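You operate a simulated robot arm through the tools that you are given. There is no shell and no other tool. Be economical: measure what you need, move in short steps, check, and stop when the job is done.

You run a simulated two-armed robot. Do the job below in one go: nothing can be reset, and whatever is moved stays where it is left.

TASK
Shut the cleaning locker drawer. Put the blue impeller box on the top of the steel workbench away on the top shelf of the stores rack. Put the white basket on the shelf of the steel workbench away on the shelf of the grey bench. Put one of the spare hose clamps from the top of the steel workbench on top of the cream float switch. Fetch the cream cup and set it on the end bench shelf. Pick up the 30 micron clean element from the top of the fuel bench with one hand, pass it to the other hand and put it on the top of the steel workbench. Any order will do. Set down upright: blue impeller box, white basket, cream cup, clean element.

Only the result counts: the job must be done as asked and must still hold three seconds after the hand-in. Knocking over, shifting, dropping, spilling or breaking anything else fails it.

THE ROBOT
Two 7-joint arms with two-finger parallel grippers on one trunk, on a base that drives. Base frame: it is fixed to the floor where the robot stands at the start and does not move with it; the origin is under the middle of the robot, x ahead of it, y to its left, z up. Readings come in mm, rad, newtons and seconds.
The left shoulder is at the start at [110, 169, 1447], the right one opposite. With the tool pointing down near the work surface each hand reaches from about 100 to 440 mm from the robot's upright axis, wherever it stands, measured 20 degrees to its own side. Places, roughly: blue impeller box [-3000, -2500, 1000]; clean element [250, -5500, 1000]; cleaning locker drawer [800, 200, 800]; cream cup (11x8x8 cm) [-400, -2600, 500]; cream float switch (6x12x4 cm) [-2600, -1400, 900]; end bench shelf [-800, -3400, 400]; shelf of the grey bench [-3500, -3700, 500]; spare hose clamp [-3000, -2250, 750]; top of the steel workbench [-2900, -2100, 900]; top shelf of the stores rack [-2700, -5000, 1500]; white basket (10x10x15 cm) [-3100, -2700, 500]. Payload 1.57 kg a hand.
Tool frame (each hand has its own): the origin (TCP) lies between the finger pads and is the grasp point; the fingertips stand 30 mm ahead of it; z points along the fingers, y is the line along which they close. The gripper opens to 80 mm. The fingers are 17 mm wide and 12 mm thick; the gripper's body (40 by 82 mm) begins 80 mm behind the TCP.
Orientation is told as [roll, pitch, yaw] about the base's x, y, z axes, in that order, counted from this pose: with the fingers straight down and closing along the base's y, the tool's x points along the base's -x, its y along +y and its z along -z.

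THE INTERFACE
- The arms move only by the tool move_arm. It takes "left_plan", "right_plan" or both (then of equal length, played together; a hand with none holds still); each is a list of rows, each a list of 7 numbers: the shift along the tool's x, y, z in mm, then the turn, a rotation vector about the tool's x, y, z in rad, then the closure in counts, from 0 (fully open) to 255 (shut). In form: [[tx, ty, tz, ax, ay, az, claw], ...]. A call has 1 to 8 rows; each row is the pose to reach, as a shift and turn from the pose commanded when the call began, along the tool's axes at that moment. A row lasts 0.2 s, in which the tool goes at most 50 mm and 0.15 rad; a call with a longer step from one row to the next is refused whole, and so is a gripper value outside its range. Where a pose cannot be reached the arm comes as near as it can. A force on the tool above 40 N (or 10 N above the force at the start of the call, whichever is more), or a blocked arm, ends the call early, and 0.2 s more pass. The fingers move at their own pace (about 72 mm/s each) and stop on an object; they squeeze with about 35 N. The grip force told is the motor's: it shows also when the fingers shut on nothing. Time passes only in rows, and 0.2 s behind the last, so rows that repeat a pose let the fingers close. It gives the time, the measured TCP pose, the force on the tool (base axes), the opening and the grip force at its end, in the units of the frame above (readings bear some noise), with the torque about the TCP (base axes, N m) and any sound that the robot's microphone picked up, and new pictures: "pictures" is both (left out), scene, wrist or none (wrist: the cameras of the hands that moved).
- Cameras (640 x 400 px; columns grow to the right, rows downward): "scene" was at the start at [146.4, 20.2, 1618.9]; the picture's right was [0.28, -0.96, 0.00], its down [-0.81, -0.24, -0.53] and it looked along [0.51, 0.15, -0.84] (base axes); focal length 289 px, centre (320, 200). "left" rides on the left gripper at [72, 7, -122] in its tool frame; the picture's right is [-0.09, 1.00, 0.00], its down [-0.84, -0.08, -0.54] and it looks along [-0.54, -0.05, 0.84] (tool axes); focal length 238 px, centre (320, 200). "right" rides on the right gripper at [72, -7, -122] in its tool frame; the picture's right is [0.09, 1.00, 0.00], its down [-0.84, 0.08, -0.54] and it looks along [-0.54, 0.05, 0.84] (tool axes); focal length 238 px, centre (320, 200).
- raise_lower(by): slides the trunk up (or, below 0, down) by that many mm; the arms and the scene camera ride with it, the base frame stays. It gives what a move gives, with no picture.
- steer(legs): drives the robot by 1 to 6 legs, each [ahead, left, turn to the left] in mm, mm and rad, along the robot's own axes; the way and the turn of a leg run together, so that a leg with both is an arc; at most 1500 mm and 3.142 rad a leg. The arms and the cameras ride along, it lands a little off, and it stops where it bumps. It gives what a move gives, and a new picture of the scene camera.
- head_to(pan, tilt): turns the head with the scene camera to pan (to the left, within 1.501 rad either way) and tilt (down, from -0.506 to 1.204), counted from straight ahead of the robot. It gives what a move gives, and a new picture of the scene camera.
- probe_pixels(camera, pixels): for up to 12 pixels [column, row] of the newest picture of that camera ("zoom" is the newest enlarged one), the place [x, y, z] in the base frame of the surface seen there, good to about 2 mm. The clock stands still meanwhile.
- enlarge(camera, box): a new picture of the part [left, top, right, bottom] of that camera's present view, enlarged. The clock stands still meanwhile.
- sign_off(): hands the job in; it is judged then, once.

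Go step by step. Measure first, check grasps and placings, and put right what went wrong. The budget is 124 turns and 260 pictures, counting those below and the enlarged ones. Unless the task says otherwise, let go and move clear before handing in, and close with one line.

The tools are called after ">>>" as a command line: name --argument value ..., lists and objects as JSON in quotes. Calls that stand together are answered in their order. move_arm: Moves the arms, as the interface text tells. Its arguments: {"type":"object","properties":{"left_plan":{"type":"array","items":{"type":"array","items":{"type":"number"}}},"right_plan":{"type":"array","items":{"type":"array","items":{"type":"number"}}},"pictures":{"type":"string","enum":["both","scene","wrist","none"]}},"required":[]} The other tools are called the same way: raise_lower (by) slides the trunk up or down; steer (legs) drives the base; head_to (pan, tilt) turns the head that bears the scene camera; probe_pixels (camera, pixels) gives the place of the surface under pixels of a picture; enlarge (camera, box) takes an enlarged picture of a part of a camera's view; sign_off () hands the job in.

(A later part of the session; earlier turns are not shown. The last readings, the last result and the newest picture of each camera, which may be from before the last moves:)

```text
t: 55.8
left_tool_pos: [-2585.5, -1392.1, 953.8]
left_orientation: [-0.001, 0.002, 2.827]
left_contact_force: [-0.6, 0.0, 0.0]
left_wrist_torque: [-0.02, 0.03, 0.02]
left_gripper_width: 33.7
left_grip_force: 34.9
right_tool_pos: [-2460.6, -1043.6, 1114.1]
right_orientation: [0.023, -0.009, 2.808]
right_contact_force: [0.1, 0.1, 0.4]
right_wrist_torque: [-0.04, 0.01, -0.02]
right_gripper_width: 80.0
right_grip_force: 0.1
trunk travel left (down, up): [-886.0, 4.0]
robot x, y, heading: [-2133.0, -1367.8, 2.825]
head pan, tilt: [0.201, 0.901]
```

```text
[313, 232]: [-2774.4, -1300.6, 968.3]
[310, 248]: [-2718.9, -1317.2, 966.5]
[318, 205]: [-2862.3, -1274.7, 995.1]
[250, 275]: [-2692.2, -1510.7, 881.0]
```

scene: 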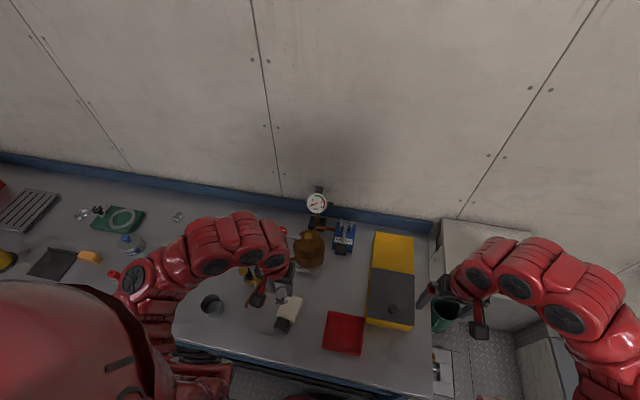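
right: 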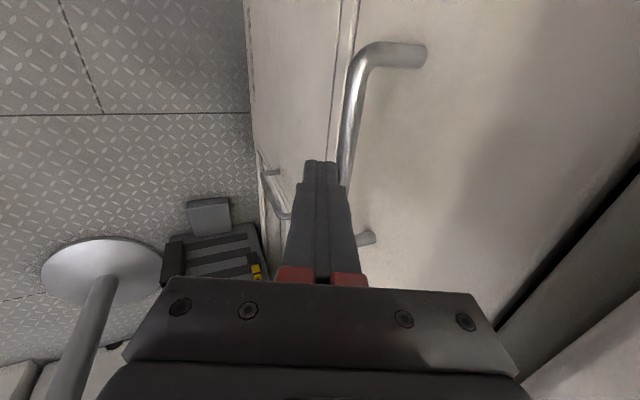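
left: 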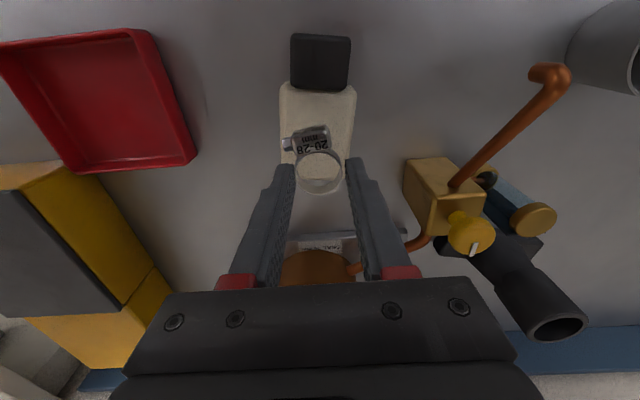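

>>> move_arm --left_plan '[[2, 0, 20, 0, 0, 0, 255], [2, 0, 34, 0, 0, 0, 255], [2, 0, 35, 0, 0, 0, 255], [2, 0, 35, 0, 0, 0, 90], [2, 0, 35, 0, 0, 0, 60], [2, 0, 35, 0, 0, 0, 60], [2, 0, 0, 0, 0, 0, 60], [2, 0, -30, 0, 0, 0, 60]]' --pictures "wrist"

```text
t: 57.5
left_tool_pos: [-2584.3, -1391.9, 983.2]
left_orientation: [-0.002, 0.003, 2.83]
left_contact_force: [-0.5, -0.2, -0.7]
left_wrist_torque: [0.0, 0.03, -0.01]
left_gripper_width: 61.2
left_grip_force: 0.0
right_tool_pos: [-2461.5, -1044.9, 1114.7]
right_orientation: [0.024, -0.01, 2.808]
right_contact_force: [0.7, -0.4, -0.3]
right_wrist_torque: [-0.03, 0.0, -0.01]
right_gripper_width: 79.8
right_grip_force: 0.0
trunk travel left (down, up): [-886.0, 4.0]
robot x, y, heading: [-2135.9, -1367.4, 2.823]
head pan, tilt: [0.201, 0.901]
```

left: 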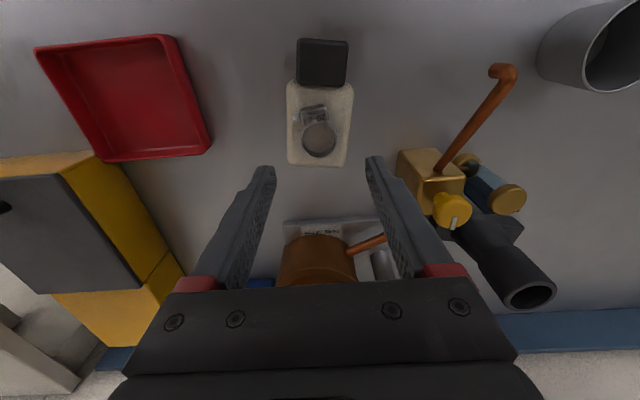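

The clamp sits flat on the cream part of the float switch (px 315,130). Next I'll back off and go to the impeller box.

>>> move_arm --left_plan '[[0, 0, -30, 0, 0, 0, 0], [0, 0, -60, 0, 0, 0, 0]]' --pictures "none"

>>> steer --legs '[[-280, 0, 0], [0, 1150, 0]]'

>>> head_to --pan 0.3 --tilt 0.8

```text
t: 58.1
left_tool_pos: [-2584.6, -1391.6, 1043.4]
left_orientation: [-0.001, 0.005, 2.83]
left_contact_force: [0.5, -0.9, 0.3]
left_wrist_torque: [0.02, 0.02, 0.0]
left_gripper_width: 79.9
left_grip_force: 0.1
right_tool_pos: [-2461.7, -1045.0, 1114.7]
right_orientation: [0.022, -0.01, 2.808]
right_contact_force: [-0.2, -0.5, 0.3]
right_wrist_torque: [0.03, 0.03, 0.0]
right_gripper_width: 79.9
right_grip_force: 0.2
trunk travel left (down, up): [-886.0, 4.0]
robot x, y, heading: [-2133.6, -1365.1, 2.826]
head pan, tilt: [0.201, 0.901]
```

```text
t: 65.4
left_tool_pos: [-2660.8, -2568.5, 1043.9]
left_orientation: [-0.003, 0.003, 2.854]
left_contact_force: [0.0, -0.5, -0.4]
left_wrist_torque: [0.02, 0.03, 0.02]
left_gripper_width: 80.0
left_grip_force: 0.1
right_tool_pos: [-2547.1, -2219.9, 1115.1]
right_orientation: [0.024, -0.012, 2.834]
right_contact_force: [-0.7, 0.1, 0.5]
right_wrist_torque: [-0.01, 0.0, -0.01]
right_gripper_width: 80.3
right_grip_force: 0.0
trunk travel left (down, up): [-886.0, 4.0]
robot x, y, heading: [-2212.0, -2533.9, 2.853]
head pan, tilt: [0.201, 0.901]
```

scene: 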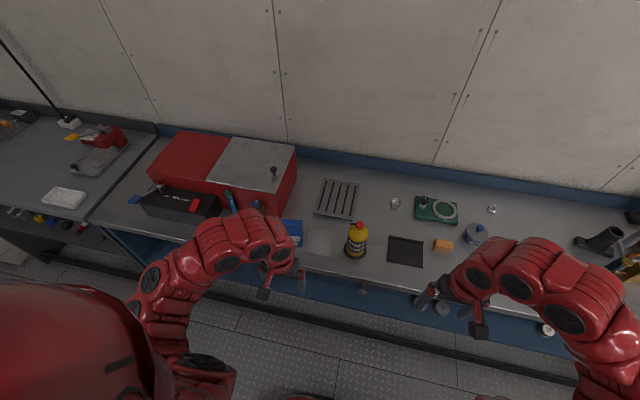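

```text
t: 66.1
left_tool_pos: [-2661.9, -2570.5, 1043.6]
left_orientation: [-0.001, 0.004, 2.855]
left_contact_force: [-0.9, -0.2, 0.2]
left_wrist_torque: [0.03, 0.01, 0.0]
left_gripper_width: 80.1
left_grip_force: 0.0
right_tool_pos: [-2546.4, -2218.8, 1114.2]
right_orientation: [0.022, -0.01, 2.834]
right_contact_force: [0.4, -0.1, 0.3]
right_wrist_torque: [-0.02, -0.02, -0.01]
right_gripper_width: 79.7
right_grip_force: 0.0
trunk travel left (down, up): [-886.0, 4.0]
robot x, y, heading: [-2208.4, -2532.0, 2.853]
head pan, tilt: [0.3, 0.799]
```

scene: 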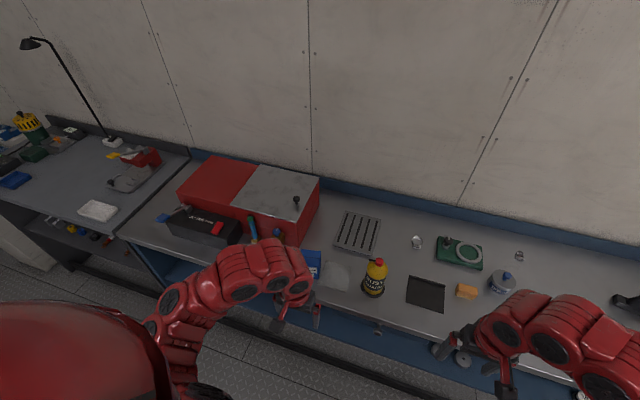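

>>> enlarge --camera "scene" --box '[240, 200, 410, 310]'

>>> enlarge --camera "left" --box '[0, 0, 640, 400]'

```text
3.64 times, centred on (325, 255) of scene
```

zoom: 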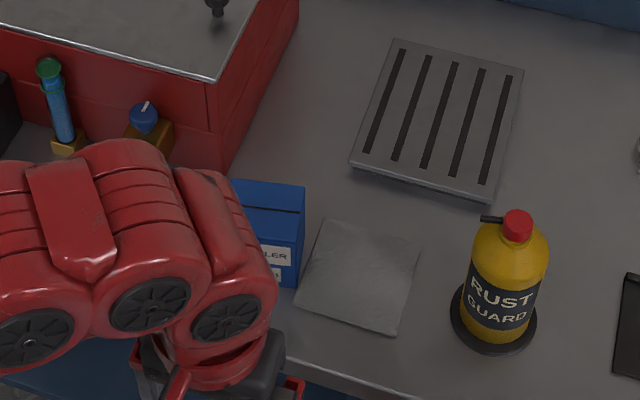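

```text
1.00 times, centred on (320, 200) of left (not enlarged: the box is as wide or as high as the picture)
```

zoom: 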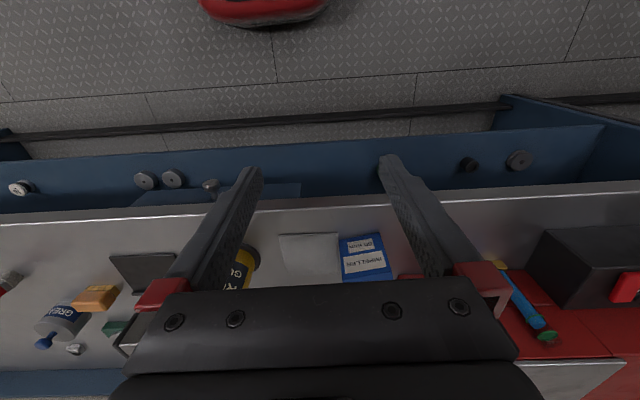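

>>> probe_pixels --camera "left" --pixels '[[341, 238], [379, 235], [345, 282], [392, 275], [365, 262], [300, 236], [430, 255], [510, 275], [255, 250], [340, 215]]'

>>> probe_pixels --camera "scene" --pixels '[[306, 250], [320, 251], [318, 272], [310, 258], [376, 264], [340, 280]]'

```text
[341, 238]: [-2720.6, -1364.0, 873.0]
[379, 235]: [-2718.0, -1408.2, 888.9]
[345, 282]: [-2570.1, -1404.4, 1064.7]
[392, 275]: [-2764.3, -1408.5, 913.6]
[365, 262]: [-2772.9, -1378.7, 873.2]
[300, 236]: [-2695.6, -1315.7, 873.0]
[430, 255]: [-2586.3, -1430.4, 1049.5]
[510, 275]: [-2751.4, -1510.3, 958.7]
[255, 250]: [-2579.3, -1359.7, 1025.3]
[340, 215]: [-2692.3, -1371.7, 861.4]
```

```text
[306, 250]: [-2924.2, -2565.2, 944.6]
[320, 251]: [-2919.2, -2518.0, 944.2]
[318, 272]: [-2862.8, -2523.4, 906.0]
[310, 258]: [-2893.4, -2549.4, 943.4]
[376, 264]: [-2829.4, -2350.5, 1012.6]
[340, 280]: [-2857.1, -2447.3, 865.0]
```

>>> probe_pixels --camera "zoom" --pixels '[[341, 238], [379, 235], [345, 282], [390, 275], [365, 262], [300, 236], [430, 255], [520, 295], [465, 165], [340, 215], [545, 240], [385, 255]]'

```text
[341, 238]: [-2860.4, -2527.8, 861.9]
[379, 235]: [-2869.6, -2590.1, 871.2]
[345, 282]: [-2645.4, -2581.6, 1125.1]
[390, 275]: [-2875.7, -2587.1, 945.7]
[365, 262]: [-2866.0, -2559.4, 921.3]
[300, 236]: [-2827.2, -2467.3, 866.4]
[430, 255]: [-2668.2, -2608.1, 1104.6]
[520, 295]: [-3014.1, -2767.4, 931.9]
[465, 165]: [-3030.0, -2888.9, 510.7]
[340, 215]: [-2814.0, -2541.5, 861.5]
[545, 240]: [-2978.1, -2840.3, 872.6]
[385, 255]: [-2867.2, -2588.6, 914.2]
```

The box is 63 wide and 85 tall, with its front face from (-2860,-2528) to (-2873,-2590). I'll turn the left hand to the box's yaw and then tilt the fingers forward, so the same grasp will suit the high shelf.

>>> move_arm --left_plan '[[0, 0, 0, 0, 0, -0.135, 0], [0, 0, 0, 0, 0, -0.135, 0]]' --pictures "none"

>>> move_arm --left_plan '[[0, 0, 0, 0, -0.14, 0, 0], [0, 0, 0, 0, -0.28, 0, 0], [0, 0, 0, 0, -0.42, 0, 0], [0, 0, 0, 0, -0.56, 0, 0], [0, 0, 0, 0, -0.7, 0, 0], [0, 0, 0, 0, -0.85, 0, 0], [0, 0, 0, 0, -1.0, 0, 0]]' --pictures "both"

```text
t: 66.7
left_tool_pos: [-2662.2, -2570.0, 1043.9]
left_orientation: [-0.001, 0.002, 2.992]
left_contact_force: [0.2, -0.3, -0.4]
left_wrist_torque: [0.0, -0.01, -0.01]
left_gripper_width: 79.9
left_grip_force: 0.1
right_tool_pos: [-2547.3, -2219.6, 1115.5]
right_orientation: [0.024, -0.012, 2.835]
right_contact_force: [0.5, -0.3, 0.1]
right_wrist_torque: [0.04, -0.02, 0.02]
right_gripper_width: 79.7
right_grip_force: 0.0
trunk travel left (down, up): [-886.0, 4.0]
robot x, y, heading: [-2211.4, -2536.0, 2.85]
head pan, tilt: [0.3, 0.799]
```

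```text
t: 68.3
left_tool_pos: [-2673.1, -2593.9, 1018.4]
left_orientation: [0.032, -1.007, 2.959]
left_contact_force: [0.5, -0.9, 0.1]
left_wrist_torque: [0.1, 0.02, -0.1]
left_gripper_width: 79.8
left_grip_force: 0.0
left hand out of reach, approached as far as the arm can: row 1, 2, 3, 4, 5, 6, 7
right_tool_pos: [-2545.5, -2219.5, 1117.0]
right_orientation: [0.022, -0.013, 2.834]
right_contact_force: [-0.1, -0.8, 0.0]
right_wrist_torque: [0.05, 0.05, 0.04]
right_gripper_width: 79.8
right_grip_force: 0.1
trunk travel left (down, up): [-886.0, 4.0]
robot x, y, heading: [-2209.9, -2530.4, 2.854]
head pan, tilt: [0.3, 0.799]
```

scene: 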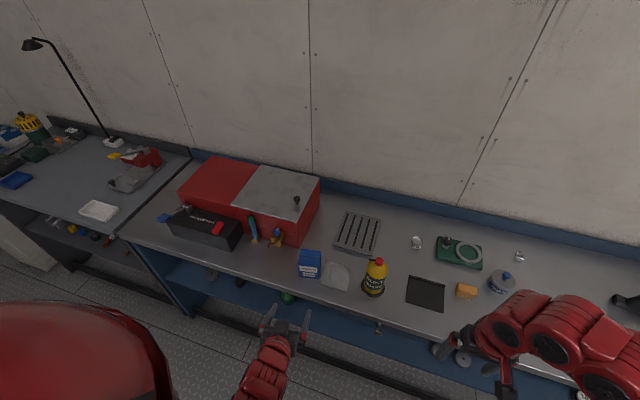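
left: 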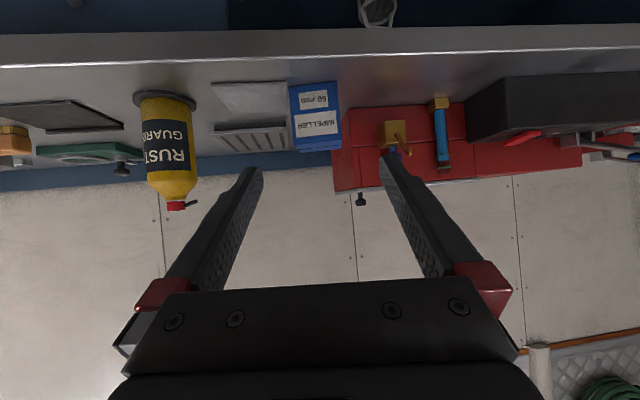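

The box is now clear in both views (scene px 309,263). I'll measure it exactly.

>>> enlarge --camera "scene" --box '[230, 210, 400, 320]'

>>> probe_pixels --camera "left" --pixels '[[290, 92], [337, 88], [292, 148], [340, 146], [315, 110], [390, 125], [395, 145], [260, 95], [378, 10], [330, 155]]'

```text
3.64 times, centred on (315, 265) of scene
```

zoom: 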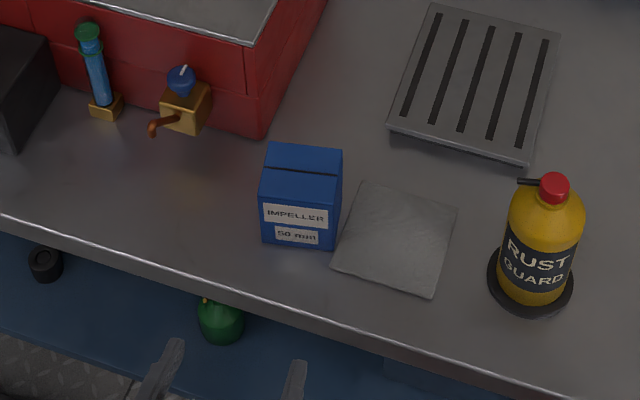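

```text
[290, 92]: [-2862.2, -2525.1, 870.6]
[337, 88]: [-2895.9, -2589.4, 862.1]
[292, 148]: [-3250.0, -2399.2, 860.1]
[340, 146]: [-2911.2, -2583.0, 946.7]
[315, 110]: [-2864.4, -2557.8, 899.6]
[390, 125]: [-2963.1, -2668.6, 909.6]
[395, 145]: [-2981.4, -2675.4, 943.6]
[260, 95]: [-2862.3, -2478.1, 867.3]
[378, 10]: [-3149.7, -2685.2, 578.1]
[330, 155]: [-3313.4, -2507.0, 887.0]
```

>>> probe_pixels --camera "zoom" --pixels '[[272, 149], [340, 153], [263, 198], [336, 206], [265, 238], [333, 245], [300, 220], [303, 176], [341, 180], [185, 110], [262, 125], [342, 240]]'

```text
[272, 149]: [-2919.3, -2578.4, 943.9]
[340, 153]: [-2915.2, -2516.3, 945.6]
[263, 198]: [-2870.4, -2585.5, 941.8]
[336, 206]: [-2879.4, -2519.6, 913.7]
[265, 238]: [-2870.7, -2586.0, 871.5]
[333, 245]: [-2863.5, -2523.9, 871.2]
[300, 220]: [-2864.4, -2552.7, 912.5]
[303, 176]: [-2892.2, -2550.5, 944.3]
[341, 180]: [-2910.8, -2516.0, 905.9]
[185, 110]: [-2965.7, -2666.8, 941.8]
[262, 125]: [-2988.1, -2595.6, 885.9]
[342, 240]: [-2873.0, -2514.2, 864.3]
```

The box is 62 x 50 x 85 mm, centred at (-2892,-2551). I'll lower the trunk and drive up in front of it.

>>> raise_lower --by -113

>>> steer --legs '[[114, 3, 0]]'

>>> move_arm --left_plan '[[0, 0, 0, -0.05, 0, -0.032, 0], [0, 0, 0, -0.05, 0, -0.032, 0]]'

```text
t: 69.8
left_tool_pos: [-2676.8, -2594.7, 904.7]
left_orientation: [0.005, -1.001, 2.992]
left_contact_force: [0.2, -0.7, 0.4]
left_wrist_torque: [0.01, 0.04, 0.01]
left_gripper_width: 79.9
left_grip_force: 0.0
right_tool_pos: [-2547.3, -2219.6, 1003.6]
right_orientation: [0.022, -0.01, 2.834]
right_contact_force: [0.0, 0.4, -0.4]
right_wrist_torque: [-0.01, -0.03, 0.0]
right_gripper_width: 79.9
right_grip_force: 0.0
trunk travel left (down, up): [-773.0, 117.0]
robot x, y, heading: [-2215.0, -2534.3, 2.854]
head pan, tilt: [0.3, 0.799]
```

```text
t: 71.0
left_tool_pos: [-2785.2, -2563.7, 904.3]
left_orientation: [0.005, -1.001, 2.99]
left_contact_force: [0.6, -0.1, 0.1]
left_wrist_torque: [0.05, 0.03, 0.02]
left_gripper_width: 80.0
left_grip_force: 0.0
right_tool_pos: [-2656.4, -2189.3, 1001.9]
right_orientation: [0.023, -0.014, 2.833]
right_contact_force: [-0.7, -0.1, 0.1]
right_wrist_torque: [0.05, -0.02, 0.01]
right_gripper_width: 79.9
right_grip_force: 0.0
trunk travel left (down, up): [-773.0, 117.0]
robot x, y, heading: [-2322.6, -2505.2, 2.855]
head pan, tilt: [0.3, 0.799]
```

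scene: 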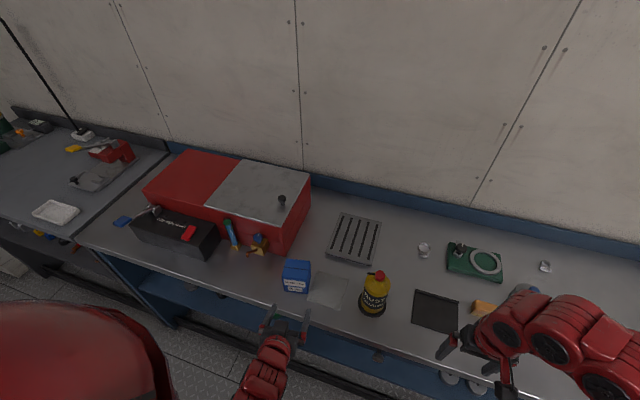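

```text
t: 71.6
left_tool_pos: [-2786.5, -2564.6, 903.8]
left_orientation: [0.007, -0.999, 3.055]
left_contact_force: [-0.1, 1.1, 0.3]
left_wrist_torque: [0.0, 0.01, 0.01]
left_gripper_width: 80.1
left_grip_force: 0.1
right_tool_pos: [-2656.1, -2189.1, 1001.4]
right_orientation: [0.022, -0.01, 2.834]
right_contact_force: [0.0, -0.4, -0.5]
right_wrist_torque: [0.04, 0.01, 0.03]
right_gripper_width: 80.0
right_grip_force: 0.2
trunk travel left (down, up): [-773.0, 117.0]
robot x, y, heading: [-2318.6, -2501.6, 2.855]
head pan, tilt: [0.3, 0.799]
```

scene: 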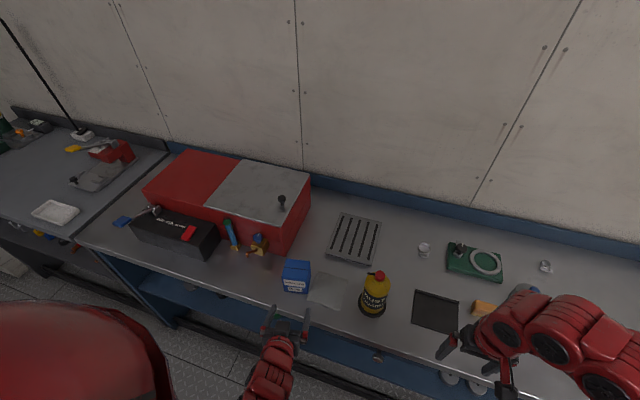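
left: 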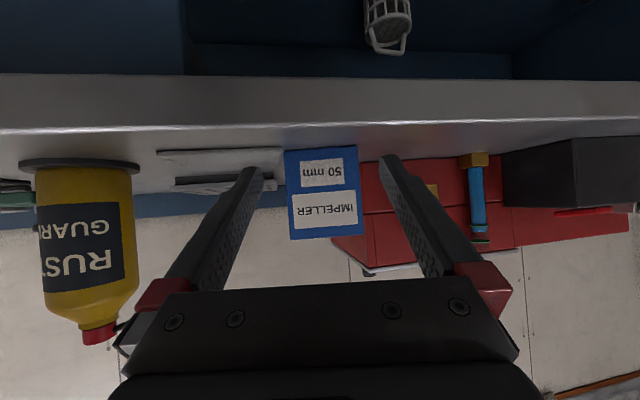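

>>> move_arm --left_plan '[[-20, -4.5, 31, 0.029, 0, 0.019, 0], [-40, -4.5, 62, 0.029, 0, 0.019, 0], [-57.4, -4.5, 89.5, 0.029, 0, 0.019, 0], [-57.4, -4.5, 89.5, 0.029, 0, 0.019, 120], [-57.4, -4.5, 89.5, 0.029, 0, 0.019, 255], [-57.4, -4.5, 89.5, 0.029, 0, 0.019, 255]]' --pictures "wrist"

```text
t: 73.0
left_tool_pos: [-2893.8, -2551.5, 904.8]
left_orientation: [0.006, -1.001, 3.016]
left_contact_force: [-5.0, -4.8, 3.8]
left_wrist_torque: [-0.05, 0.16, -0.02]
left_gripper_width: 69.7
left_grip_force: 34.9
right_tool_pos: [-2656.1, -2190.0, 1002.5]
right_orientation: [0.023, -0.011, 2.834]
right_contact_force: [-0.3, -0.1, 0.4]
right_wrist_torque: [-0.01, -0.03, 0.02]
right_gripper_width: 79.9
right_grip_force: 0.0
trunk travel left (down, up): [-773.0, 117.0]
robot x, y, heading: [-2321.7, -2504.9, 2.853]
head pan, tilt: [0.3, 0.799]
```

left: 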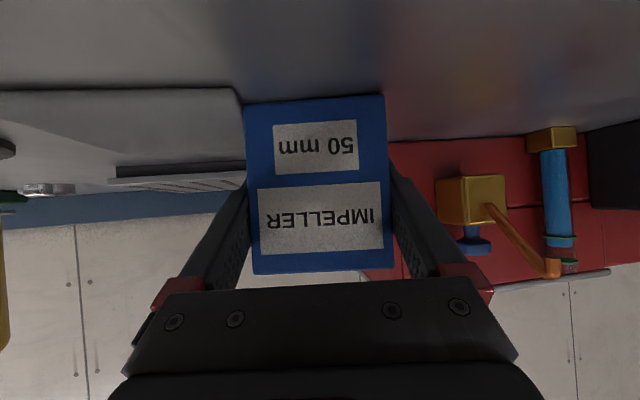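

The box is gripped at 70 mm opening. I'll raise the trunk, back out, turn towards the far wall and look at the rack.

>>> raise_lower --by 110

>>> steer --legs '[[-250, 0, 0], [0, 0, 1.534], [900, 100, 0]]'

>>> head_to --pan 0.0 --tilt 0.2

```text
t: 74.4
left_tool_pos: [-2892.6, -2550.7, 1014.3]
left_orientation: [0.007, -1.001, 3.017]
left_contact_force: [0.4, -0.6, -1.1]
left_wrist_torque: [-0.01, -0.01, -0.02]
left_gripper_width: 69.9
left_grip_force: 35.0
right_tool_pos: [-2655.7, -2190.5, 1111.6]
right_orientation: [0.024, -0.008, 2.834]
right_contact_force: [-0.5, -0.1, 0.2]
right_wrist_torque: [0.01, -0.02, -0.02]
right_gripper_width: 79.9
right_grip_force: 0.0
trunk travel left (down, up): [-883.0, 7.0]
robot x, y, heading: [-2318.2, -2504.6, 2.853]
head pan, tilt: [0.3, 0.799]
```

```text
t: 84.4
left_tool_pos: [-2246.3, -4047.0, 1014.1]
left_orientation: [0.007, -1.001, -1.729]
left_contact_force: [-0.3, -0.2, -1.7]
left_wrist_torque: [0.0, 0.0, 0.0]
left_gripper_width: 69.8
left_grip_force: 34.9
right_tool_pos: [-2600.8, -3799.8, 1112.1]
right_orientation: [0.023, -0.011, -1.911]
right_contact_force: [-0.6, 0.0, 0.8]
right_wrist_torque: [0.01, 0.0, 0.0]
right_gripper_width: 80.0
right_grip_force: 0.0
trunk travel left (down, up): [-883.0, 7.0]
robot x, y, heading: [-2273.3, -3473.6, -1.889]
head pan, tilt: [0.3, 0.799]
```

scene: 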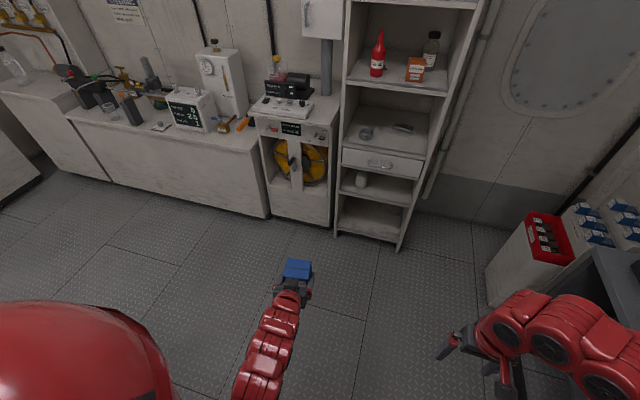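

```text
t: 85.4
left_tool_pos: [-2247.4, -4046.7, 1014.6]
left_orientation: [0.007, -1.0, -1.73]
left_contact_force: [-0.6, 0.6, -0.8]
left_wrist_torque: [0.01, 0.02, 0.0]
left_gripper_width: 69.6
left_grip_force: 34.8
right_tool_pos: [-2601.3, -3798.2, 1112.2]
right_orientation: [0.022, -0.011, -1.911]
right_contact_force: [-0.7, 0.3, -0.6]
right_wrist_torque: [0.03, -0.02, -0.02]
right_gripper_width: 79.8
right_grip_force: 0.1
trunk travel left (down, up): [-883.0, 7.0]
robot x, y, heading: [-2278.2, -3474.9, -1.891]
head pan, tilt: [0.0, 0.201]
```

scene: 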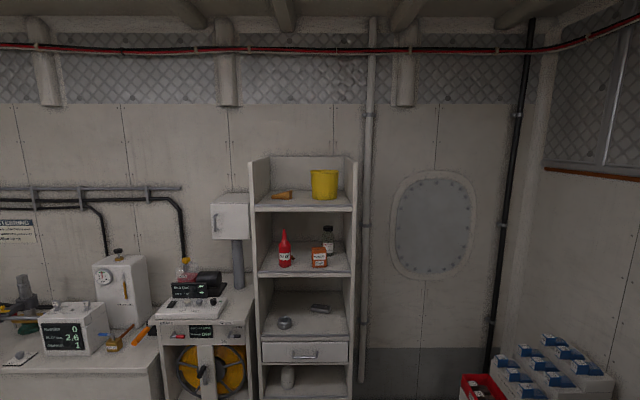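

>>> enlarge --camera "scene" --box '[235, 140, 375, 290]'

>>> probe_pixels --camera "scene" --pixels '[[300, 208], [260, 207], [348, 207], [300, 200], [282, 196], [324, 185], [300, 180], [252, 165], [353, 165], [345, 198], [262, 200], [312, 196]]'

```text
2.67 times, centred on (305, 215) of scene
```

zoom: 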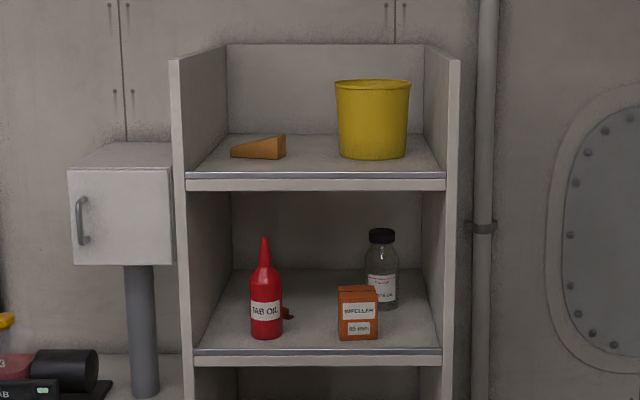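

```text
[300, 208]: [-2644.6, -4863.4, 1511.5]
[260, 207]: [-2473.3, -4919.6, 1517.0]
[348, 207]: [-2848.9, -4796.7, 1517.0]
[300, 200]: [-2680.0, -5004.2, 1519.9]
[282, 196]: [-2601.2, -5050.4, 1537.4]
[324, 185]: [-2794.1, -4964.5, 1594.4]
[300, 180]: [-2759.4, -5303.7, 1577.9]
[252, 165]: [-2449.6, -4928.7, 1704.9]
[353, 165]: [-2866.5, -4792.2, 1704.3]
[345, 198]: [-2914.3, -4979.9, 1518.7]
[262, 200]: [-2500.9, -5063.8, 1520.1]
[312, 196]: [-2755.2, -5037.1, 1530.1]
```

The rack's top shelf is at z 1520, its front edge centred at (-2660,-4858), with free space at front centre. I'll bring the box forward and up towards that height.

>>> move_arm --left_plan '[[-32.7, 0, 32.4, 0, 0, 0, 255], [-67.1, 0, 63.7, 0, 0, 0, 255], [-106.5, 0, 91.8, 0, 0, 0, 255], [-146.5, 0, 117.1, 0, 0, 0, 255], [-191.7, 0, 132, 0, 0, 0, 255], [-237.3, 0, 138.3, 0, 0, 0, 255], [-282.7, 0, 138.8, 0, 0, 0, 255], [-328.8, 0, 132.9, 0, 0, 0, 255]]' --pictures "scene"

>>> probe_pixels --camera "zoom" --pixels '[[258, 157], [232, 153], [284, 155], [372, 158], [335, 140], [315, 170], [255, 170], [315, 178], [222, 45]]'

```text
t: 87.2
left_tool_pos: [-2291.7, -4337.1, 1214.4]
left_orientation: [0.007, -0.999, -1.729]
left_contact_force: [-0.3, 1.3, -0.4]
left_wrist_torque: [0.0, -0.04, -0.04]
left_gripper_width: 69.7
left_grip_force: 35.0
right_tool_pos: [-2601.7, -3799.6, 1111.5]
right_orientation: [0.023, -0.011, -1.911]
right_contact_force: [-0.6, 0.3, -0.3]
right_wrist_torque: [0.0, 0.03, 0.0]
right_gripper_width: 80.2
right_grip_force: 0.0
trunk travel left (down, up): [-883.0, 7.0]
robot x, y, heading: [-2275.5, -3473.2, -1.884]
head pan, tilt: [0.0, 0.201]
```

scene: 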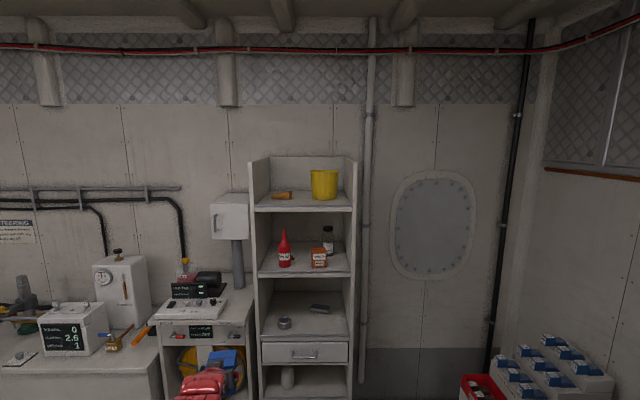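

```text
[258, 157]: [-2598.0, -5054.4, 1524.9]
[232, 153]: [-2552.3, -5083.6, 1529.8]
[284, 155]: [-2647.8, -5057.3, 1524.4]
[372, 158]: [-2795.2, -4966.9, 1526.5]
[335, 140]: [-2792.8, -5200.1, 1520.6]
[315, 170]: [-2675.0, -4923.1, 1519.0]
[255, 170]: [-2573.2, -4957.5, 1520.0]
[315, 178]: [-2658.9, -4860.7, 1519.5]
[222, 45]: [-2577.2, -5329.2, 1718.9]
```

>>> move_arm --left_plan '[[-45.1, 0, -14.8, 0, 0, 0, 255], [-90, 0, -31.7, 0, 0, 0, 255], [-133.8, 0, -50.4, 0, 0, 0, 255], [-176.5, 0, -70.7, 0, 0, 0, 255], [-219, 0, -93.3, 0, 0, 0, 255], [-259.3, 0, -119.2, 0, 0, 0, 255], [-298.6, 0, -146.8, 0, 0, 0, 255], [-332.8, 0, -174.8, 0, 0, 0, 255]]' --pictures "scene"

```text
t: 89.0
left_tool_pos: [-2297.3, -4364.3, 1579.9]
left_orientation: [0.008, -1.002, -1.73]
left_contact_force: [0.3, -0.7, -1.9]
left_wrist_torque: [0.02, -0.03, 0.01]
left_gripper_width: 69.2
left_grip_force: 35.0
left hand out of reach, approached as far as the arm can: row 8
right_tool_pos: [-2602.3, -3798.2, 1111.6]
right_orientation: [0.025, -0.012, -1.91]
right_contact_force: [-0.1, 0.7, -0.3]
right_wrist_torque: [-0.01, 0.0, -0.01]
right_gripper_width: 80.1
right_grip_force: 0.1
trunk travel left (down, up): [-883.0, 7.0]
robot x, y, heading: [-2273.9, -3473.5, -1.891]
head pan, tilt: [0.0, 0.201]
```

scene: 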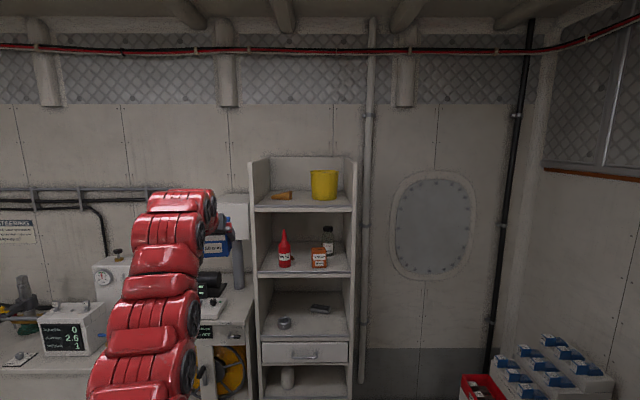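

>>> raise_lower --by 6

>>> steer --legs '[[0, -159, 0], [460, 0, 0]]'

```text
t: 89.5
left_tool_pos: [-2297.7, -4364.1, 1585.9]
left_orientation: [0.007, -1.0, -1.73]
left_contact_force: [0.0, -0.1, -1.8]
left_wrist_torque: [-0.01, -0.02, -0.01]
left_gripper_width: 69.7
left_grip_force: 34.6
right_tool_pos: [-2601.3, -3797.7, 1118.8]
right_orientation: [0.022, -0.012, -1.91]
right_contact_force: [-0.2, -0.4, -0.1]
right_wrist_torque: [0.0, 0.01, 0.0]
right_gripper_width: 80.1
right_grip_force: 0.1
trunk travel left (down, up): [-889.0, 1.0]
robot x, y, heading: [-2278.4, -3479.1, -1.894]
head pan, tilt: [0.0, 0.201]
```

```text
t: 93.3
left_tool_pos: [-2588.0, -4750.3, 1586.1]
left_orientation: [0.007, -1.003, -1.722]
left_contact_force: [0.4, -0.6, -1.0]
left_wrist_torque: [-0.02, 0.01, 0.0]
left_gripper_width: 69.5
left_grip_force: 34.5
right_tool_pos: [-2896.4, -4186.0, 1117.8]
right_orientation: [0.023, -0.013, -1.906]
right_contact_force: [0.8, -0.2, -0.1]
right_wrist_torque: [0.01, -0.01, 0.01]
right_gripper_width: 80.2
right_grip_force: 0.0
trunk travel left (down, up): [-889.0, 1.0]
robot x, y, heading: [-2572.0, -3859.4, -1.883]
head pan, tilt: [0.0, 0.201]
```

scene: 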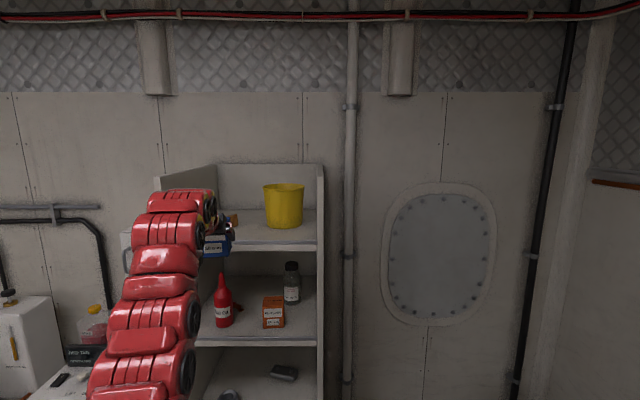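

>>> steer --legs '[[183, -6, 0]]'

>>> enlarge --camera "left" --box '[0, 0, 640, 400]'

```text
t: 94.8
left_tool_pos: [-2649.6, -4921.4, 1588.5]
left_orientation: [0.005, -1.004, -1.722]
left_contact_force: [-0.1, 0.4, -1.0]
left_wrist_torque: [-0.01, 0.0, -0.01]
left_gripper_width: 69.6
left_grip_force: 35.0
right_tool_pos: [-2958.4, -4358.8, 1118.6]
right_orientation: [0.023, -0.012, -1.905]
right_contact_force: [0.4, 0.6, 0.4]
right_wrist_torque: [-0.03, 0.0, 0.01]
right_gripper_width: 80.0
right_grip_force: 0.1
trunk travel left (down, up): [-889.0, 1.0]
robot x, y, heading: [-2634.4, -4035.0, -1.884]
head pan, tilt: [0.0, 0.201]
```

scene: 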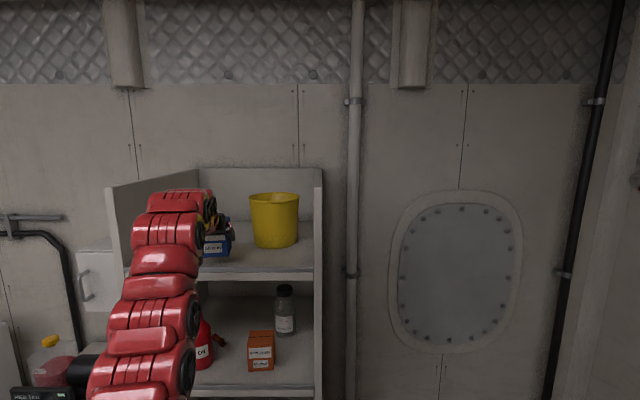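

```text
1.00 times, centred on (320, 200) of left (not enlarged: the box is as wide or as high as the picture)
```

zoom: 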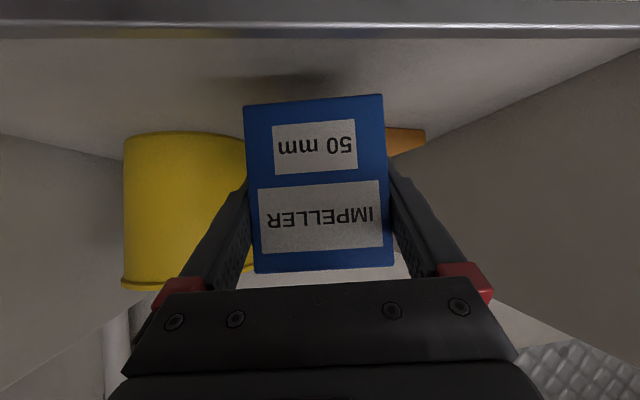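

>>> raise_lower --by -21

>>> probe_pixels --camera "zoom" --pixels '[[238, 180], [180, 200], [250, 105], [382, 98], [400, 140], [300, 60]]'

```text
t: 95.5
left_tool_pos: [-2652.0, -4924.8, 1565.8]
left_orientation: [0.007, -0.999, -1.724]
left_contact_force: [0.3, 0.4, -0.8]
left_wrist_torque: [-0.03, 0.01, -0.02]
left_gripper_width: 69.2
left_grip_force: 35.0
right_tool_pos: [-2958.6, -4361.5, 1095.6]
right_orientation: [0.022, -0.01, -1.905]
right_contact_force: [-0.4, -0.1, -0.5]
right_wrist_torque: [0.01, -0.01, -0.02]
right_gripper_width: 80.3
right_grip_force: 0.0
trunk travel left (down, up): [-868.0, 22.0]
robot x, y, heading: [-2637.9, -4029.6, -1.885]
head pan, tilt: [0.0, 0.201]
```

```text
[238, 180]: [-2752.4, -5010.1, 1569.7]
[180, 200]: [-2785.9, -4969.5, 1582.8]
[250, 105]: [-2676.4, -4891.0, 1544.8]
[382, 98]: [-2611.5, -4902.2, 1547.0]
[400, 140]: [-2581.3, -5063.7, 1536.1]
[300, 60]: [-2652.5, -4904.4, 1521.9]
```

>>> raise_lower --by -2.5

>>> move_arm --left_plan '[[0, 0, 0, 0, 0, 0, 60], [0, 0, 0, 0, 0, 0, 0], [0, 0, 0, 0, 0, 0, 0], [0, 0, 0, 0, 0, 0, 0]]' --pictures "wrist"

```text
t: 96.0
left_tool_pos: [-2651.0, -4923.4, 1564.4]
left_orientation: [0.006, -1.004, -1.722]
left_contact_force: [-0.3, -2.2, 6.7]
left_wrist_torque: [0.21, 0.24, 0.07]
left_gripper_width: 69.3
left_grip_force: 34.9
right_tool_pos: [-2958.8, -4360.2, 1093.8]
right_orientation: [0.023, -0.011, -1.905]
right_contact_force: [0.1, -0.4, -0.2]
right_wrist_torque: [-0.01, 0.02, 0.0]
right_gripper_width: 80.3
right_grip_force: 0.1
trunk travel left (down, up): [-865.0, 25.0]
robot x, y, heading: [-2632.9, -4033.6, -1.883]
head pan, tilt: [0.0, 0.201]
```

```text
t: 97.0
left_tool_pos: [-2652.2, -4925.1, 1562.2]
left_orientation: [0.004, -1.001, -1.723]
left_contact_force: [-0.2, 0.1, -0.5]
left_wrist_torque: [-0.02, -0.02, -0.02]
left_gripper_width: 79.9
left_grip_force: 0.1
right_tool_pos: [-2959.5, -4360.5, 1093.3]
right_orientation: [0.025, -0.011, -1.904]
right_contact_force: [0.3, 0.3, 0.7]
right_wrist_torque: [-0.04, -0.01, -0.03]
right_gripper_width: 80.1
right_grip_force: 0.1
trunk travel left (down, up): [-865.0, 25.0]
robot x, y, heading: [-2636.8, -4033.3, -1.882]
head pan, tilt: [0.0, 0.201]
```

left: 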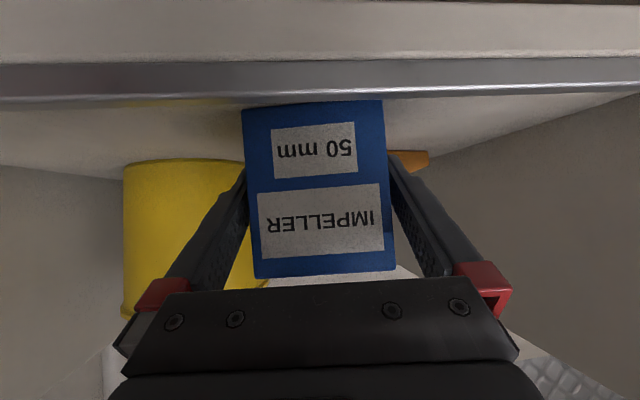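

The box stands upright on the shelf with the fingers open. I'll back straight out along the finger direction.

>>> steer --legs '[[-60, -9.7, 0], [-138, -22, 0], [-500, 0, 0]]'

```text
t: 101.5
left_tool_pos: [-2467.7, -4250.8, 1562.5]
left_orientation: [0.006, -1.0, -1.726]
left_contact_force: [-0.1, -0.1, 0.2]
left_wrist_torque: [-0.01, 0.02, -0.01]
left_gripper_width: 80.0
left_grip_force: 0.1
right_tool_pos: [-2773.4, -3686.2, 1094.3]
right_orientation: [0.023, -0.009, -1.91]
right_contact_force: [0.1, 0.8, 0.3]
right_wrist_torque: [0.02, 0.01, 0.01]
right_gripper_width: 79.8
right_grip_force: 0.1
trunk travel left (down, up): [-865.0, 25.0]
robot x, y, heading: [-2449.3, -3360.5, -1.892]
head pan, tilt: [0.0, 0.201]
```

scene: 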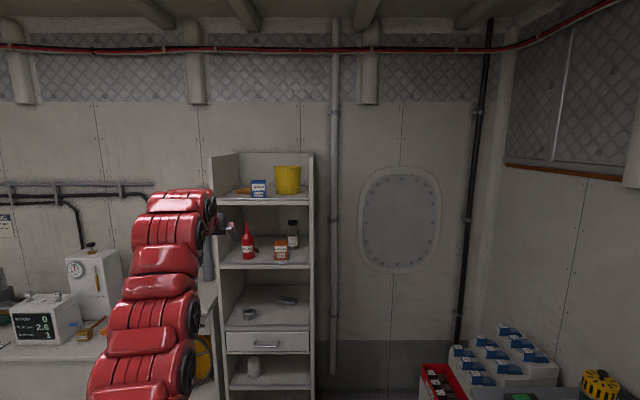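

The box is on the top shelf beside the bucket (px 258,188). I'll fold the left arm back down.

>>> move_arm --left_plan '[[34.2, 0, 28, 0, 0, 0, 0], [73.5, 0, 55.6, 0, 0, 0, 0], [113.8, 0, 81.5, 0, 0, 0, 0], [156.3, 0, 104.1, 0, 0, 0, 0], [199, 0, 124.4, 0, 0, 0, 0], [242.8, 0, 143.1, 0, 0, 0, 0], [287.7, 0, 160, 0, 0, 0, 0], [332.8, 0, 174.8, 0, 0, 0, 0]]' --pictures "none"

>>> move_arm --left_plan '[[46.1, 0, 5.9, 0, 0, 0, 0], [91.5, 0, 5.4, 0, 0, 0, 0], [137.1, 0, -0.9, 0, 0, 0, 0], [182.3, 0, -15.8, 0, 0, 0, 0], [222.3, 0, -41.1, 0, 0, 0, 0], [261.7, 0, -69.2, 0, 0, 0, 0], [296.1, 0, -100.5, 0, 0, 0, 0], [315, 0, -115, 0, 0, 0, 0]]' --pictures "none"

>>> steer --legs '[[-300, 150, 0], [0, 0, -1.575]]'

>>> raise_lower --by -500

>>> head_to --pan 0.0 --tilt 0.45

```text
t: 103.3
left_tool_pos: [-2460.8, -4217.3, 1188.6]
left_orientation: [0.007, -0.999, -1.725]
left_contact_force: [-0.1, 0.5, 0.1]
left_wrist_torque: [-0.01, 0.02, 0.0]
left_gripper_width: 80.0
left_grip_force: 0.1
right_tool_pos: [-2772.2, -3685.0, 1094.3]
right_orientation: [0.021, -0.01, -1.91]
right_contact_force: [0.4, -0.7, -0.3]
right_wrist_torque: [-0.02, 0.0, 0.01]
right_gripper_width: 80.0
right_grip_force: 0.0
trunk travel left (down, up): [-865.0, 25.0]
robot x, y, heading: [-2446.9, -3359.1, -1.887]
head pan, tilt: [0.0, 0.201]
```

```text
t: 105.1
left_tool_pos: [-2422.5, -3954.9, 985.2]
left_orientation: [0.006, -1.002, -1.725]
left_contact_force: [-0.6, -0.1, -0.8]
left_wrist_torque: [-0.02, -0.02, -0.01]
left_gripper_width: 79.9
left_grip_force: 0.1
right_tool_pos: [-2772.1, -3685.0, 1094.9]
right_orientation: [0.023, -0.011, -1.909]
right_contact_force: [-0.9, -0.1, 0.6]
right_wrist_torque: [0.01, -0.03, -0.01]
right_gripper_width: 80.1
right_grip_force: 0.1
trunk travel left (down, up): [-865.0, 25.0]
robot x, y, heading: [-2448.8, -3357.5, -1.894]
head pan, tilt: [0.0, 0.201]
```

```text
t: 111.2
left_tool_pos: [-2808.6, -3124.1, 985.0]
left_orientation: [0.006, -1.0, 2.949]
left_contact_force: [0.3, -0.7, 0.6]
left_wrist_torque: [0.02, -0.01, -0.02]
left_gripper_width: 79.8
left_grip_force: 0.1
right_tool_pos: [-2526.2, -2783.8, 1094.6]
right_orientation: [0.023, -0.012, 2.766]
right_contact_force: [0.4, 0.4, 0.1]
right_wrist_torque: [0.0, 0.0, 0.01]
right_gripper_width: 79.6
right_grip_force: 0.1
trunk travel left (down, up): [-865.0, 25.0]
robot x, y, heading: [-2209.6, -3120.3, 2.784]
head pan, tilt: [0.0, 0.201]
```

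scene: 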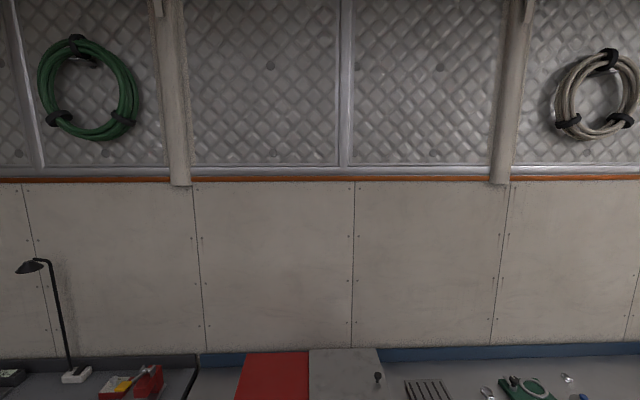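

```text
refused: -500 is not a number from -400 to 400
```

```text
t: 112.0
left_tool_pos: [-2809.5, -3125.5, 983.8]
left_orientation: [0.006, -1.001, 2.949]
left_contact_force: [-0.3, 0.1, -0.7]
left_wrist_torque: [0.0, -0.05, -0.02]
left_gripper_width: 80.2
left_grip_force: 0.1
right_tool_pos: [-2526.7, -2783.3, 1094.7]
right_orientation: [0.024, -0.011, 2.767]
right_contact_force: [-0.5, 1.0, -0.1]
right_wrist_torque: [0.01, 0.03, 0.0]
right_gripper_width: 80.0
right_grip_force: 0.1
trunk travel left (down, up): [-865.0, 25.0]
robot x, y, heading: [-2213.5, -3118.1, 2.789]
head pan, tilt: [0.0, 0.45]
```

scene: 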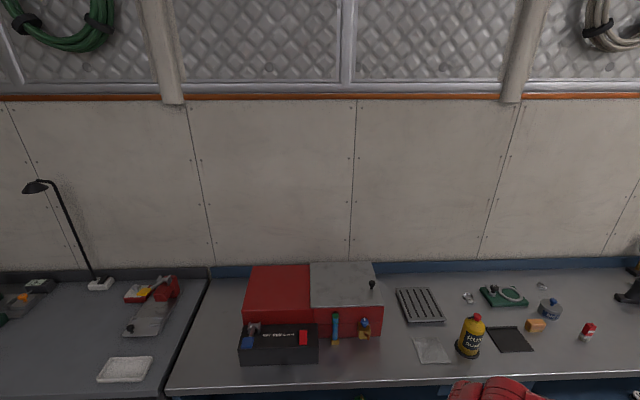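

>>> raise_lower --by -400

>>> head_to --pan -0.15 --tilt 0.5

```text
t: 115.8
left_tool_pos: [-2809.2, -3125.1, 583.9]
left_orientation: [0.007, -1.001, 2.949]
left_contact_force: [0.7, -0.4, -0.2]
left_wrist_torque: [0.02, 0.03, -0.04]
left_gripper_width: 80.1
left_grip_force: 0.0
right_tool_pos: [-2527.2, -2784.7, 693.7]
right_orientation: [0.022, -0.01, 2.765]
right_contact_force: [-0.6, -1.0, -0.4]
right_wrist_torque: [0.01, -0.01, -0.04]
right_gripper_width: 79.9
right_grip_force: 0.0
trunk travel left (down, up): [-465.0, 425.0]
robot x, y, heading: [-2214.0, -3122.1, 2.791]
head pan, tilt: [0.0, 0.45]
```

```text
t: 116.5
left_tool_pos: [-2808.3, -3125.2, 584.4]
left_orientation: [0.007, -1.002, 2.95]
left_contact_force: [-0.7, -0.1, -0.2]
left_wrist_torque: [0.01, -0.02, 0.02]
left_gripper_width: 79.9
left_grip_force: 0.2
right_tool_pos: [-2525.9, -2784.9, 695.0]
right_orientation: [0.022, -0.01, 2.765]
right_contact_force: [0.3, 0.5, 0.0]
right_wrist_torque: [0.02, -0.01, 0.01]
right_gripper_width: 79.7
right_grip_force: 0.0
trunk travel left (down, up): [-465.0, 425.0]
robot x, y, heading: [-2214.6, -3117.2, 2.786]
head pan, tilt: [-0.15, 0.499]
```

scene: 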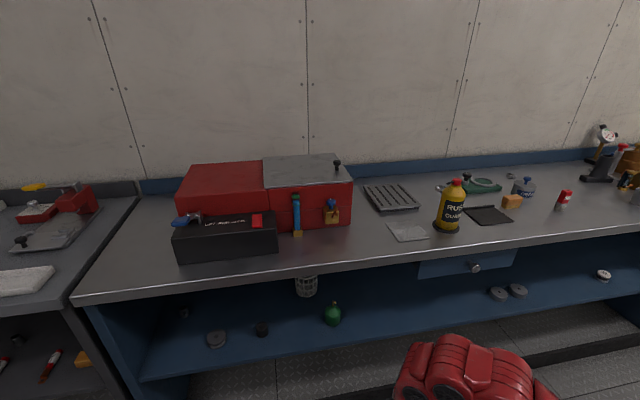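

>>> raise_lower --by -280

>>> head_to --pan -0.15 --tilt 0.4

>>> enlarge --camera "scene" --box '[200, 180, 440, 330]'

```text
t: 119.3
left_tool_pos: [-2809.6, -3124.6, 335.9]
left_orientation: [0.019, -1.016, 2.938]
left_contact_force: [-0.1, 0.3, -0.1]
left_wrist_torque: [0.03, -0.02, 0.0]
left_gripper_width: 79.9
left_grip_force: 0.1
right_tool_pos: [-2524.7, -2783.3, 439.5]
right_orientation: [0.025, -0.016, 2.766]
right_contact_force: [-0.5, 0.0, 0.8]
right_wrist_torque: [0.0, -0.01, -0.01]
right_gripper_width: 80.1
right_grip_force: 0.1
trunk travel left (down, up): [-185.0, 705.0]
robot x, y, heading: [-2208.6, -3122.5, 2.783]
head pan, tilt: [-0.15, 0.499]
```

```text
t: 120.0
left_tool_pos: [-2810.2, -3125.1, 333.0]
left_orientation: [0.017, -1.012, 2.94]
left_contact_force: [0.2, -0.3, -0.2]
left_wrist_torque: [0.0, -0.02, -0.03]
left_gripper_width: 80.0
left_grip_force: 0.1
right_tool_pos: [-2524.9, -2783.1, 438.2]
right_orientation: [0.027, -0.015, 2.767]
right_contact_force: [0.1, 0.0, -0.2]
right_wrist_torque: [0.01, 0.02, -0.02]
right_gripper_width: 80.0
right_grip_force: 0.0
trunk travel left (down, up): [-185.0, 705.0]
robot x, y, heading: [-2216.9, -3116.2, 2.792]
head pan, tilt: [-0.15, 0.4]
```

scene: 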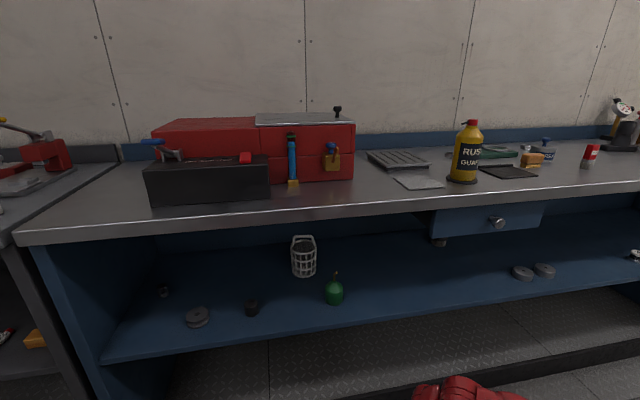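

```text
2.67 times, centred on (320, 255) of scene
```

zoom: 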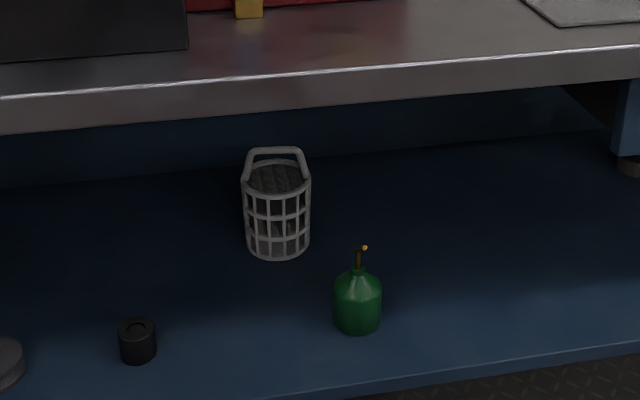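

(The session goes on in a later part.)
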